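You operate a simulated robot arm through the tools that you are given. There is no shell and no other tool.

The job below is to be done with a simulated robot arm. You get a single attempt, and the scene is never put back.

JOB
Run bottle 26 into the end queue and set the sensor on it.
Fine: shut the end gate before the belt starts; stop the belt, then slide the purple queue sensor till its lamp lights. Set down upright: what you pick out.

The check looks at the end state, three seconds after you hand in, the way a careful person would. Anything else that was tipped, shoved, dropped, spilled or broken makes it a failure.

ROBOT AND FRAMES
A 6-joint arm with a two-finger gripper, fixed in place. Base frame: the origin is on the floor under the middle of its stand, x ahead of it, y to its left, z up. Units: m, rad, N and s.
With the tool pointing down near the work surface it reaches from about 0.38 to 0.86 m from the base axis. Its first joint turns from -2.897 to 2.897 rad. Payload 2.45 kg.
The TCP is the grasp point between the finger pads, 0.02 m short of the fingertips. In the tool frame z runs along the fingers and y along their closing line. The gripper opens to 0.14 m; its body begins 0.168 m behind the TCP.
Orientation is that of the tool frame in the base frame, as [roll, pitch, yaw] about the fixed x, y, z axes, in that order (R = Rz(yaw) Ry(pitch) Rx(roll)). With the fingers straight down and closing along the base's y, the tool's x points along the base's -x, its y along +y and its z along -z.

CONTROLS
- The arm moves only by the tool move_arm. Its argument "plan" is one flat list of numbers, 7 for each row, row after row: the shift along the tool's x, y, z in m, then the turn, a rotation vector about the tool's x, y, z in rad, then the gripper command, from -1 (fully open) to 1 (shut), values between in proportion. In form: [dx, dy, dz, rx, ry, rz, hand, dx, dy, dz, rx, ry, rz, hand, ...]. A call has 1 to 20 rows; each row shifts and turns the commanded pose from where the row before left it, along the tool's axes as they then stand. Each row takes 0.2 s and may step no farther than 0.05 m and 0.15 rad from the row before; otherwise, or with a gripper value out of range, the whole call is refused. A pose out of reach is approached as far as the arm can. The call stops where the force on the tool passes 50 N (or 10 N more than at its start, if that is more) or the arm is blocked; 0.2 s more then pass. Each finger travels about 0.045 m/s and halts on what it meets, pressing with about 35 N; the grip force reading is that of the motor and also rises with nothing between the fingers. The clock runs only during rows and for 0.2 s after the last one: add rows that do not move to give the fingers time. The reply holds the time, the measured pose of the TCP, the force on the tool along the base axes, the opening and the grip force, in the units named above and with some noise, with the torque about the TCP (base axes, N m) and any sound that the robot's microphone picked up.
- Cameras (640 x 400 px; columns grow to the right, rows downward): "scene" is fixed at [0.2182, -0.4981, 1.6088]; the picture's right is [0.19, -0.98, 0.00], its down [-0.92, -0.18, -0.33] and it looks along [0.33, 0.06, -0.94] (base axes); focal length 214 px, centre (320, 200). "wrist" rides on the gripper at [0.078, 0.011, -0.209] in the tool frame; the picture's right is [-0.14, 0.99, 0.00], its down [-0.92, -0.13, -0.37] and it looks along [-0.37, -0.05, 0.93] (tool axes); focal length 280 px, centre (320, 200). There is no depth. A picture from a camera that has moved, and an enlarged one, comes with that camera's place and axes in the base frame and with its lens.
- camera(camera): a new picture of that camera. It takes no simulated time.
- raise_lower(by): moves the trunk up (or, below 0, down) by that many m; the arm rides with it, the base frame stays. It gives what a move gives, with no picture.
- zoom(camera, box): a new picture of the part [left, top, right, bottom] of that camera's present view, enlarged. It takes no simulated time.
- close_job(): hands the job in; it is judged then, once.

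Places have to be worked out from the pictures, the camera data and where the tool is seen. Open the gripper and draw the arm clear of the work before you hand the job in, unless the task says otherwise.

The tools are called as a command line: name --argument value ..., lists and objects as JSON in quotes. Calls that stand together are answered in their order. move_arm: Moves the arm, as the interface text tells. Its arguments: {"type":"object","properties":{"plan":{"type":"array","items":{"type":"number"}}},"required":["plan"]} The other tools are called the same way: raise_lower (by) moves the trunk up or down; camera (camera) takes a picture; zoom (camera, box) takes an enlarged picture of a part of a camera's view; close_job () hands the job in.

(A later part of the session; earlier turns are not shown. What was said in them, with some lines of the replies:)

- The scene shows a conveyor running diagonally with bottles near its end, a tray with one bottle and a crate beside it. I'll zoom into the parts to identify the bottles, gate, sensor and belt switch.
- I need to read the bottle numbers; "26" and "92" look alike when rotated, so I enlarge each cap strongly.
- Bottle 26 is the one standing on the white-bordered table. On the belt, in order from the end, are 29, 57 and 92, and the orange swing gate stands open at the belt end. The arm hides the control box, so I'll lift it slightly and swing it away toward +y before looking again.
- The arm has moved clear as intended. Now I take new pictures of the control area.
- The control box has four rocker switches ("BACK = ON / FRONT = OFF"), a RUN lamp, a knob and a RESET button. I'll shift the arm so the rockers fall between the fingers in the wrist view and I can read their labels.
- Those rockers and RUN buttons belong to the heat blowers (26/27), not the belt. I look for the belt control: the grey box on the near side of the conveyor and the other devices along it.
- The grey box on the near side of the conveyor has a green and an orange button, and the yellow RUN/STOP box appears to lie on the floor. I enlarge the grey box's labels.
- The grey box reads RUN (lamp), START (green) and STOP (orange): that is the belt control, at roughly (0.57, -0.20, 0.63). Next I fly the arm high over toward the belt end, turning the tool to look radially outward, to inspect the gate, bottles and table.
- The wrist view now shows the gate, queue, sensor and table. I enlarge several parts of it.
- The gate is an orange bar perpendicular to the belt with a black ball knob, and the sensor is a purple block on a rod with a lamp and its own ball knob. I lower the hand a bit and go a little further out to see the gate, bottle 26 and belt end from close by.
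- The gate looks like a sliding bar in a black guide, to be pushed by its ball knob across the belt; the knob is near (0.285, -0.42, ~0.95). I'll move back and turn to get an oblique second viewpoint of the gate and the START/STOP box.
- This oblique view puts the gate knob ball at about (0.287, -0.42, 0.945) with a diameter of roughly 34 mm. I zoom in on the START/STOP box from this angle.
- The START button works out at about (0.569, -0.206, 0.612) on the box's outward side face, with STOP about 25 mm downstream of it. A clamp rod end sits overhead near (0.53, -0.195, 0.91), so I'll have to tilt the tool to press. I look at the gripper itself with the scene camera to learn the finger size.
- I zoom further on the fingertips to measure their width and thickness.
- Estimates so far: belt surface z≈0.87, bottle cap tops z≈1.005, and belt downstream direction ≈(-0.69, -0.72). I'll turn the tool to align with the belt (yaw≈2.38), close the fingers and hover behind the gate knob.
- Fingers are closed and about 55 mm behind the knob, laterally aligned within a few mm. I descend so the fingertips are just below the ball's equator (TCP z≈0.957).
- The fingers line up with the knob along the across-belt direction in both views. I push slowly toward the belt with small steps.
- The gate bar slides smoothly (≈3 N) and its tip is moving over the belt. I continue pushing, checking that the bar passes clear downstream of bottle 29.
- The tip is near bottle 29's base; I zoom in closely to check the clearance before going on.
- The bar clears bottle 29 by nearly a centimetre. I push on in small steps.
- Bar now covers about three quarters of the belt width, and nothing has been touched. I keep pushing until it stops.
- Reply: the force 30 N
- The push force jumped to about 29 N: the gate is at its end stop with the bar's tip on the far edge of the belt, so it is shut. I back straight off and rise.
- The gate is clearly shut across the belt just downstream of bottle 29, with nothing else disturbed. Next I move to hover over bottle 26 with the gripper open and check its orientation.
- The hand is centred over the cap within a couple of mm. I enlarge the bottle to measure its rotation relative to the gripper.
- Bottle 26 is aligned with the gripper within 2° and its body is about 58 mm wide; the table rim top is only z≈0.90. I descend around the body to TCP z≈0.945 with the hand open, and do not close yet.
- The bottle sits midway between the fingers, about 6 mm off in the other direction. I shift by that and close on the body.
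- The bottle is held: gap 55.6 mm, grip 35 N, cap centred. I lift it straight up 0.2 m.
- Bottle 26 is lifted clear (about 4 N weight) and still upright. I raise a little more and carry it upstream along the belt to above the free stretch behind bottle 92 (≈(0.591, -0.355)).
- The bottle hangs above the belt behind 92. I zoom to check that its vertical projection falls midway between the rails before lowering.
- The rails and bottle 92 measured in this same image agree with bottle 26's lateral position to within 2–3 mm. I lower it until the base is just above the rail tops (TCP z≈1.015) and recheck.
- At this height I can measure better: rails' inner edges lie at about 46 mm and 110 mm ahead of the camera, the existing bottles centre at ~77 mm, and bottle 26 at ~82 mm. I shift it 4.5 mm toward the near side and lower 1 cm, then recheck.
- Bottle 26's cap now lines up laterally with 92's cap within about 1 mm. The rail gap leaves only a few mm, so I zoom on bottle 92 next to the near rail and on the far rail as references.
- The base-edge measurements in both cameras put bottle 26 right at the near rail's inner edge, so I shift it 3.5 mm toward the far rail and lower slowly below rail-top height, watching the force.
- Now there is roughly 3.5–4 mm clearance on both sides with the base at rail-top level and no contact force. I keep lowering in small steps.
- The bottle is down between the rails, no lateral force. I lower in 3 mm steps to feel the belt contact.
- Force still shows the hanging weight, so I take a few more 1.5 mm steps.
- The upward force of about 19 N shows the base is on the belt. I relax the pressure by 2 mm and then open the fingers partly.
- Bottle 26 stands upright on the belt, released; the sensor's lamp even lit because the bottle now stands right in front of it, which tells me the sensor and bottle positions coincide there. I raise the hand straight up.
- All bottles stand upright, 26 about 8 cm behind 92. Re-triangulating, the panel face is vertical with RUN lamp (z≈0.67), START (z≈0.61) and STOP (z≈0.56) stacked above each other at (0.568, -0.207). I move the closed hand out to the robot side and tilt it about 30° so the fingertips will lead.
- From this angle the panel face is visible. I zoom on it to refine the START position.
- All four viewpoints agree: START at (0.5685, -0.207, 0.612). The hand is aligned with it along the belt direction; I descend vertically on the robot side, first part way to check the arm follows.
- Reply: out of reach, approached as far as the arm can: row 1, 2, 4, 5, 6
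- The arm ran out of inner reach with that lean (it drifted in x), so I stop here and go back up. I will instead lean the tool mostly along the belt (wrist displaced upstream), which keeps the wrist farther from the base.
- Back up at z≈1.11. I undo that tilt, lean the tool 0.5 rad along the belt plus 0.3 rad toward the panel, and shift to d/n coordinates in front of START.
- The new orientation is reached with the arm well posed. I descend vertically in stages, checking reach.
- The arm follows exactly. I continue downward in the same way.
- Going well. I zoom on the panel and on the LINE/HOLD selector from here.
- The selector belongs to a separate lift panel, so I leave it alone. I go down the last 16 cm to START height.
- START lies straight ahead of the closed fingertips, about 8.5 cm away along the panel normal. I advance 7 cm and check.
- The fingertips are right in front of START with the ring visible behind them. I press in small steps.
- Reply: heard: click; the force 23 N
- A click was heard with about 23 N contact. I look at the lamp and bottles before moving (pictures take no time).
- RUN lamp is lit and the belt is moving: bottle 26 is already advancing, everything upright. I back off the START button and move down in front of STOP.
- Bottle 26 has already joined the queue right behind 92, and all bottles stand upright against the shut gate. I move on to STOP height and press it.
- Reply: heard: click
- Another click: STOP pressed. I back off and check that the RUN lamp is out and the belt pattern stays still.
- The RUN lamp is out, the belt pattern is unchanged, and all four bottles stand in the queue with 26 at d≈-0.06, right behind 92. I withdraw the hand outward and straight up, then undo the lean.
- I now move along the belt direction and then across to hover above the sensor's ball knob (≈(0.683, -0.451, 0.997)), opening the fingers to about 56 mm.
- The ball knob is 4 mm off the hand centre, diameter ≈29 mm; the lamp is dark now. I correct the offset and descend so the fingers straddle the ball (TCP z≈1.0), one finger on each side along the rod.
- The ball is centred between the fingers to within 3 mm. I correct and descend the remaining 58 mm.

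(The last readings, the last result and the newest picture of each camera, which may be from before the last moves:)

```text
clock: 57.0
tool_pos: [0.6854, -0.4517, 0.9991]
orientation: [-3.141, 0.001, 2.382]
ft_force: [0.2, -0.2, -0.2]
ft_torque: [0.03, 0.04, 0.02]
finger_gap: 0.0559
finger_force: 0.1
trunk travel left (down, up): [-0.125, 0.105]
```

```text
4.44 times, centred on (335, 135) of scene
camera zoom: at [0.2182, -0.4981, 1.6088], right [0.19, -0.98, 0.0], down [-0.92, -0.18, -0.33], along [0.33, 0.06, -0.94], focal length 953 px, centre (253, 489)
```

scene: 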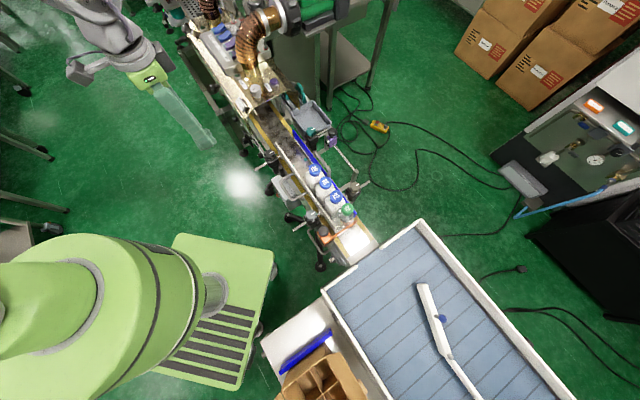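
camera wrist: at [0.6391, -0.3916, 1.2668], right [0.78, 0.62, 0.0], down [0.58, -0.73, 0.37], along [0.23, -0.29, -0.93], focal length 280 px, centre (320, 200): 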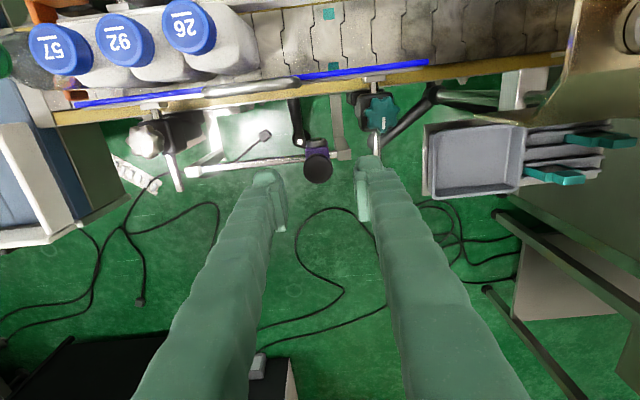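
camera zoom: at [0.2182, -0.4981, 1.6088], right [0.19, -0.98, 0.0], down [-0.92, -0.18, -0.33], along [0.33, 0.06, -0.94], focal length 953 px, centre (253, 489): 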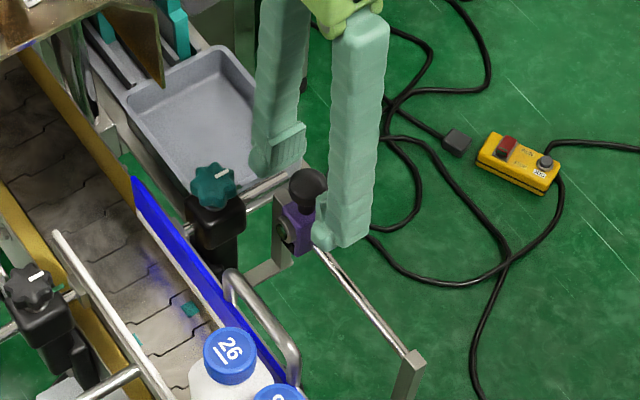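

The ball sits exactly at the grasp point. I narrow the fingers to about 35 mm (just loose around the ball) and start sliding the sensor downstream along the rod.

move_arm --plan '[0, 0, 0, 0, 0, 0, 0.5, 0, 0, 0, 0, 0, 0, 0.5, 0, -0.01, 0, 0, 0, 0, 0.5, 0, -0.01, 0, 0, 0, 0, 0.5, 0, -0.01, 0, 0, 0, 0, 0.5]'

zoom --camera "wrist" --box '[240, 120, 400, 250]'

zoom --camera "scene" --box '[290, 100, 380, 200]'

```text
clock: 58.2
tool_pos: [0.6645, -0.474, 1.0009]
orientation: [-3.141, 0.003, 2.383]
ft_force: [1.1, 2.0, 1.8]
ft_torque: [0.03, -0.03, -0.04]
finger_gap: 0.0361
finger_force: 1.0
trunk travel left (down, up): [-0.125, 0.105]
```

```text
3.08 times, centred on (320, 185) of wrist
camera zoom: at [0.6149, -0.4117, 1.2081], right [0.78, 0.62, 0.0], down [0.58, -0.73, 0.37], along [0.23, -0.29, -0.93], focal length 863 px, centre (320, 246)
```

zoom: 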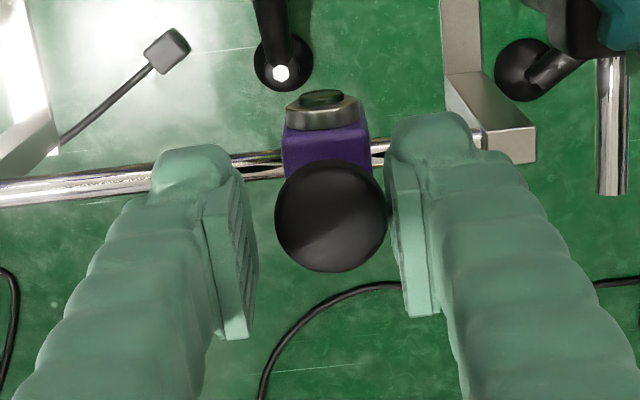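

```text
4.00 times, centred on (335, 150) of scene
camera zoom: at [0.2182, -0.4981, 1.6088], right [0.19, -0.98, 0.0], down [-0.92, -0.18, -0.33], along [0.33, 0.06, -0.94], focal length 858 px, centre (260, 400)
```

zoom: 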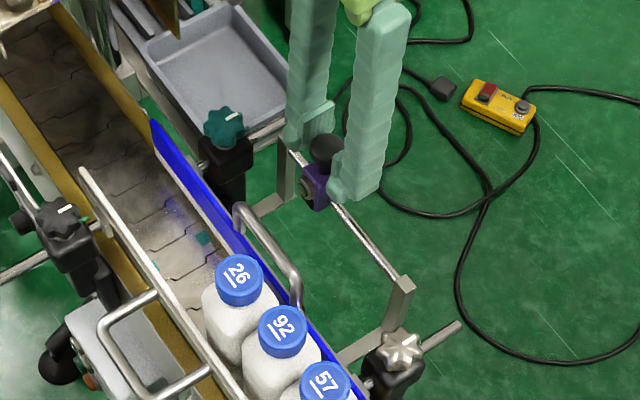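

The sensor slides with about 2 N. I continue in 1 cm steps, watching for the lamp.

move_arm --plan '[0, -0.01, 0, 0, 0, 0, 0.5, 0, -0.01, 0, 0, 0, 0, 0.5, 0, -0.01, 0, 0, 0, 0, 0.5]'

zoom --camera "wrist" --box '[240, 120, 400, 250]'

zoom --camera "scene" --box '[290, 100, 380, 200]'

```text
clock: 59.0
tool_pos: [0.644, -0.4964, 0.9994]
orientation: [3.141, 0.0, 2.382]
ft_force: [0.7, 2.5, 0.0]
ft_torque: [0.04, -0.03, 0.02]
finger_gap: 0.0369
finger_force: 0.7
trunk travel left (down, up): [-0.125, 0.105]
```

```text
3.08 times, centred on (320, 185) of wrist
camera zoom: at [0.5944, -0.4341, 1.2082], right [0.78, 0.62, 0.0], down [0.58, -0.73, 0.37], along [0.23, -0.29, -0.93], focal length 863 px, centre (320, 246)
```

zoom: 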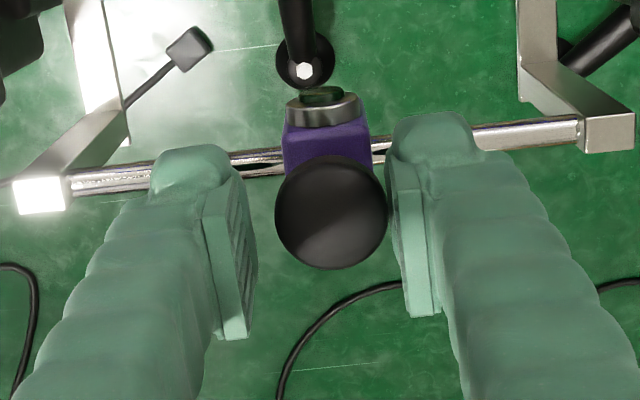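

```text
4.00 times, centred on (335, 150) of scene
camera zoom: at [0.2182, -0.4981, 1.6088], right [0.19, -0.98, 0.0], down [-0.92, -0.18, -0.33], along [0.33, 0.06, -0.94], focal length 858 px, centre (260, 400)
```

zoom: 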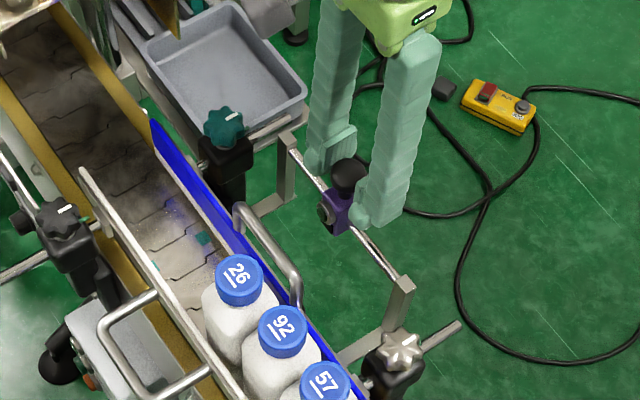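

Lamp still dark with the sensor at d≈-0.087. I go on in smaller steps.

move_arm --plan '[0, -0.008, 0, 0, 0, 0, 0.5]'

zoom --camera "wrist" --box '[240, 120, 400, 250]'

```text
clock: 59.4
tool_pos: [0.6376, -0.5026, 1.0]
orientation: [3.14, 0.0, 2.38]
ft_force: [0.9, 1.8, 0.8]
ft_torque: [0.07, 0.0, 0.04]
finger_gap: 0.0359
finger_force: 0.9
trunk travel left (down, up): [-0.125, 0.105]
```

```text
3.08 times, centred on (320, 185) of wrist
camera zoom: at [0.5882, -0.4403, 1.2081], right [0.78, 0.62, 0.0], down [0.58, -0.73, 0.37], along [0.23, -0.29, -0.93], focal length 863 px, centre (320, 246)
```

zoom: 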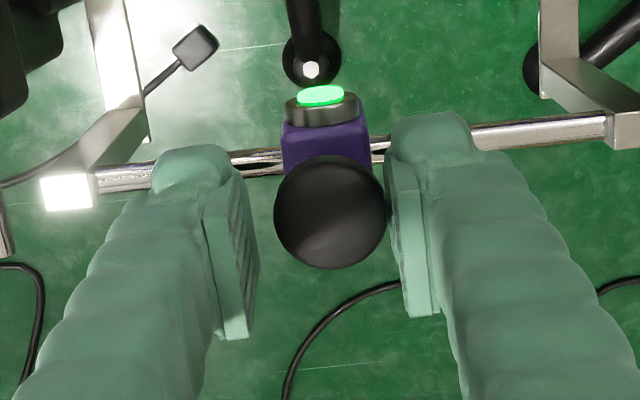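

The lamp lit at sensor d≈-0.078, i.e. at the trailing part of bottle 26 (centre d≈-0.061). I slide a little further so it is squarely on 26 rather than on its edge.

move_arm --plan '[0, -0.006, 0, 0, 0, 0, 0.5, 0, -0.006, 0, 0, 0, 0, 0.5]'

camera --camera "wrist"

zoom --camera "scene" --box '[290, 100, 380, 200]'

```text
clock: 60.0
tool_pos: [0.6291, -0.5109, 0.9982]
orientation: [3.141, -0.001, 2.384]
ft_force: [0.5, 2.0, 0.9]
ft_torque: [0.02, -0.02, -0.03]
finger_gap: 0.0361
finger_force: 0.8
trunk travel left (down, up): [-0.125, 0.105]
```

```text
taken
camera wrist: at [0.5805, -0.4482, 1.2074], right [0.78, 0.62, 0.0], down [0.58, -0.73, 0.37], along [0.23, -0.29, -0.93], focal length 280 px, centre (320, 200)
```

wrist: 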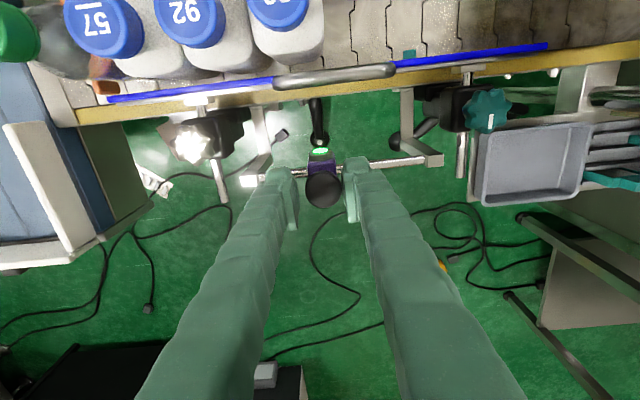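

```text
4.00 times, centred on (335, 150) of scene
camera zoom: at [0.2182, -0.4981, 1.6088], right [0.19, -0.98, 0.0], down [-0.92, -0.18, -0.33], along [0.33, 0.06, -0.94], focal length 858 px, centre (260, 400)
```

zoom: 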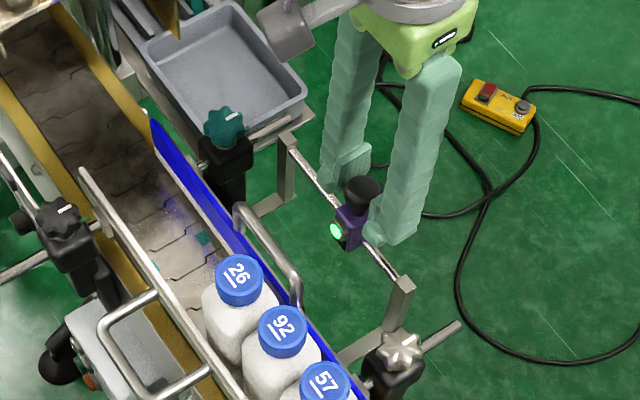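

Lamp stays lit. By the wrist view the centre of bottle 26 is still about 8–10 mm further downstream, so I slide 7 mm more to be centred on it.

move_arm --plan '[0, -0.0035, 0, 0, 0, 0, 0.5, 0, -0.0035, 0, 0, 0, 0, 0.5]'

zoom --camera "wrist" --box '[220, 0, 420, 230]'

zoom --camera "scene" --box '[290, 100, 380, 200]'

```text
clock: 60.6
tool_pos: [0.6244, -0.5156, 0.9994]
orientation: [3.141, 0.002, 2.38]
ft_force: [1.9, 2.8, 1.0]
ft_torque: [0.05, -0.05, 0.0]
finger_gap: 0.0367
finger_force: 1.7
trunk travel left (down, up): [-0.125, 0.105]
```

```text
1.74 times, centred on (320, 115) of wrist
camera zoom: at [0.5751, -0.4537, 1.2073], right [0.78, 0.62, 0.0], down [0.58, -0.73, 0.37], along [0.23, -0.29, -0.93], focal length 488 px, centre (320, 348)
```

zoom: 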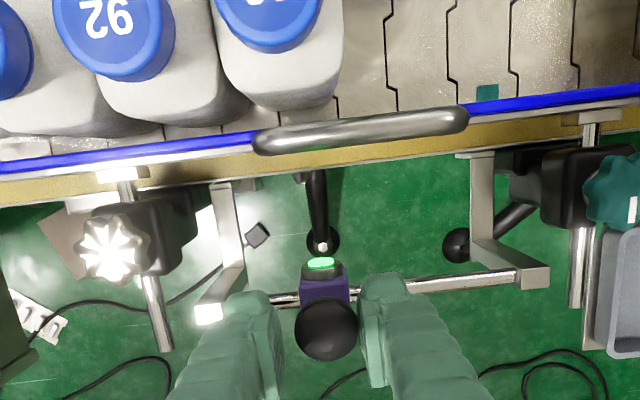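

```text
4.00 times, centred on (335, 150) of scene
camera zoom: at [0.2182, -0.4981, 1.6088], right [0.19, -0.98, 0.0], down [-0.92, -0.18, -0.33], along [0.33, 0.06, -0.94], focal length 858 px, centre (260, 400)
```

zoom: 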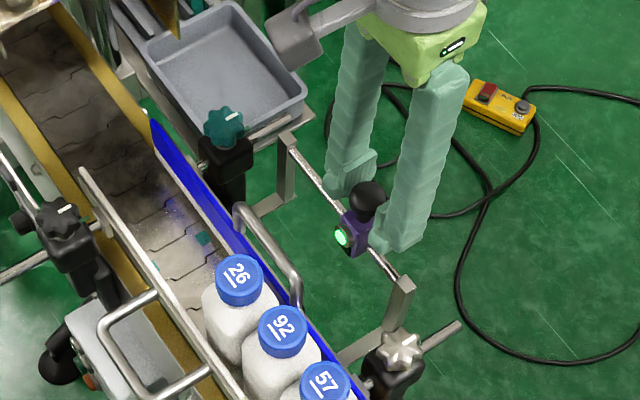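

The sensor is now centred on bottle 26 (d≈-0.060) with its lamp lit. I open the fingers off the ball and rise straight up.

move_arm --plan '[0, 0, 0, 0, 0, 0, 0.15, 0, 0, 0, 0, 0, 0, 0.15, 0, 0, -0.02, 0, 0, 0, 0.15, 0, 0, -0.04, 0, 0, 0, 0.15, 0, 0, -0.045, 0, 0, 0, 0.15, 0, 0, -0.045, 0, 0, 0, 0.0, 0, 0, 0, 0, 0, 0, -0.5]'

camera --camera "wrist"

zoom --camera "scene" --box '[280, 110, 400, 250]'

```text
clock: 62.2
tool_pos: [0.6276, -0.5151, 1.1486]
orientation: [-3.141, -0.001, 2.383]
ft_force: [-0.1, -0.6, -0.5]
ft_torque: [0.03, -0.02, 0.01]
finger_gap: 0.1044
finger_force: 0.6
trunk travel left (down, up): [-0.125, 0.105]
```

```text
taken
camera wrist: at [0.5775, -0.4534, 1.3575], right [0.78, 0.62, 0.0], down [0.58, -0.73, 0.37], along [0.23, -0.29, -0.93], focal length 280 px, centre (320, 200)
```

wrist: 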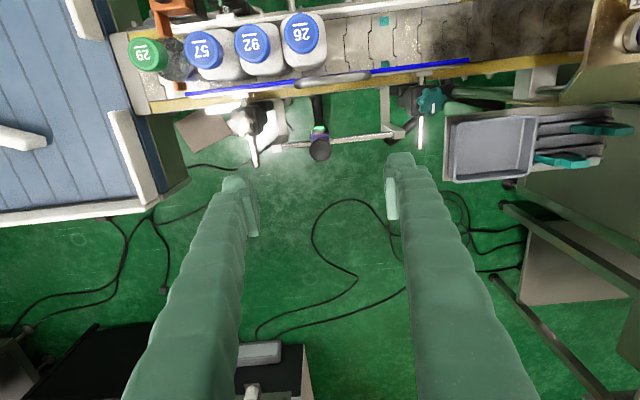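

```text
2.86 times, centred on (340, 180) of scene
camera zoom: at [0.2182, -0.4981, 1.6088], right [0.19, -0.98, 0.0], down [-0.92, -0.18, -0.33], along [0.33, 0.06, -0.94], focal length 613 px, centre (263, 257)
```

zoom: 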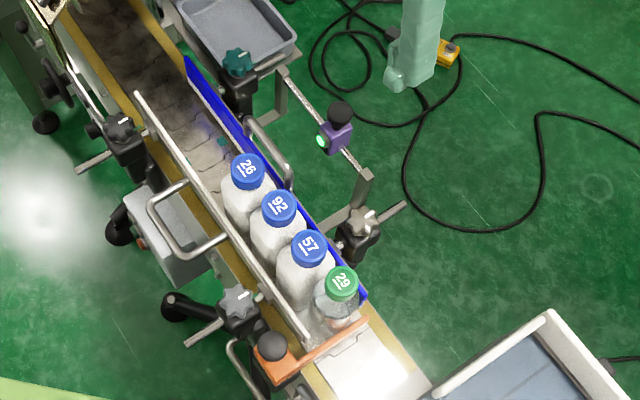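

The lamp stays lit and all four bottles stand in the queue behind the shut gate. I lift a bit more and draw the arm back over to the robot side with the gripper open.

move_arm --plan '[0, 0, -0.04, 0, 0, 0, -1, 0, 0, -0.03, 0, 0, 0, -1, 0.045, 0, 0, 0, 0, 0, -1, 0.045, 0, 0, 0, 0, 0, -1, 0.045, 0, 0, 0, 0, 0, -1, 0.045, 0, 0, 0, 0, 0, -1, 0.045, 0, 0, 0, 0, 0, -1, 0.045, 0, 0, 0, 0, 0, -1, 0.045, 0, 0, 0, 0, 0, -1, 0.045, 0, 0, 0, 0, 0, -1, 0, 0, 0, 0, 0, 0, -1]'

camera --camera "scene"

zoom --camera "scene" --box '[270, 100, 400, 260]'

camera --camera "wrist"

```text
clock: 64.6
tool_pos: [0.3608, -0.2658, 1.2192]
orientation: [-3.141, -0.001, 2.382]
ft_force: [0.3, 0.2, -0.6]
ft_torque: [-0.01, 0.04, 0.01]
finger_gap: 0.14
finger_force: 0.2
trunk travel left (down, up): [-0.125, 0.105]
```

```text
taken
```

scene: 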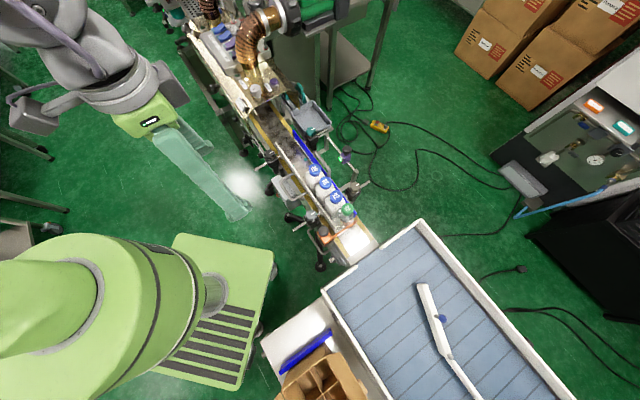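

```text
2.50 times, centred on (335, 180) of scene
camera zoom: at [0.2182, -0.4981, 1.6088], right [0.19, -0.98, 0.0], down [-0.92, -0.18, -0.33], along [0.33, 0.06, -0.94], focal length 536 px, centre (282, 250)
```

zoom: 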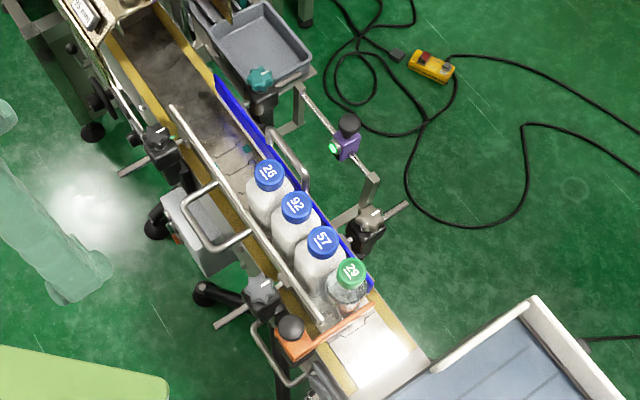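

```text
taken
camera wrist: at [0.3113, -0.2057, 1.428], right [0.78, 0.62, 0.0], down [0.58, -0.73, 0.37], along [0.23, -0.29, -0.93], focal length 280 px, centre (320, 200)
```

wrist: 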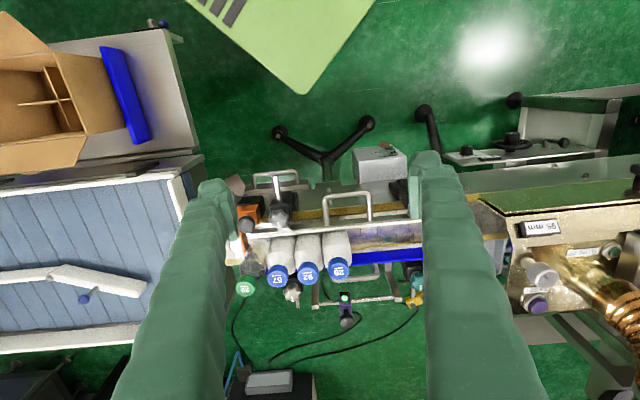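

Final check: the gate is shut with 29, 57, 92 and 26 standing upright against it. The belt is stopped and its RUN lamp is out. The purple sensor's lamp is lit beside bottle 26. The arm is clear with the gripper open, so I hand the job in.

close_job

```text
The job is handed in.
```

Bottle 26 is in the end queue, upright directly behind 92, and the sensor is set on it with its lamp lit. I've handed the job in; I haven't seen the result of the check.

- **Gate:** I slid the orange end gate shut to its stop before starting the belt.
- **Bottle 26:** I picked it off the side table and set it upright on the belt behind 92. The belt then carried it into the queue.
- **Belt:** I pressed START, then STOP once 26 had joined. The RUN lamp went out and the belt was still in the pictures afterwards.
- **Sensor:** I slid it downstream until the lamp lit at the back part of 26, then about 2 cm further so it sits near the middle of the bottle. The lamp stayed lit after I let go.

In the last pictures all four bottles (29, 57, 92, 26) stood upright behind the gate, and I saw nothing else disturbed. The arm is drawn clear with the gripper open.
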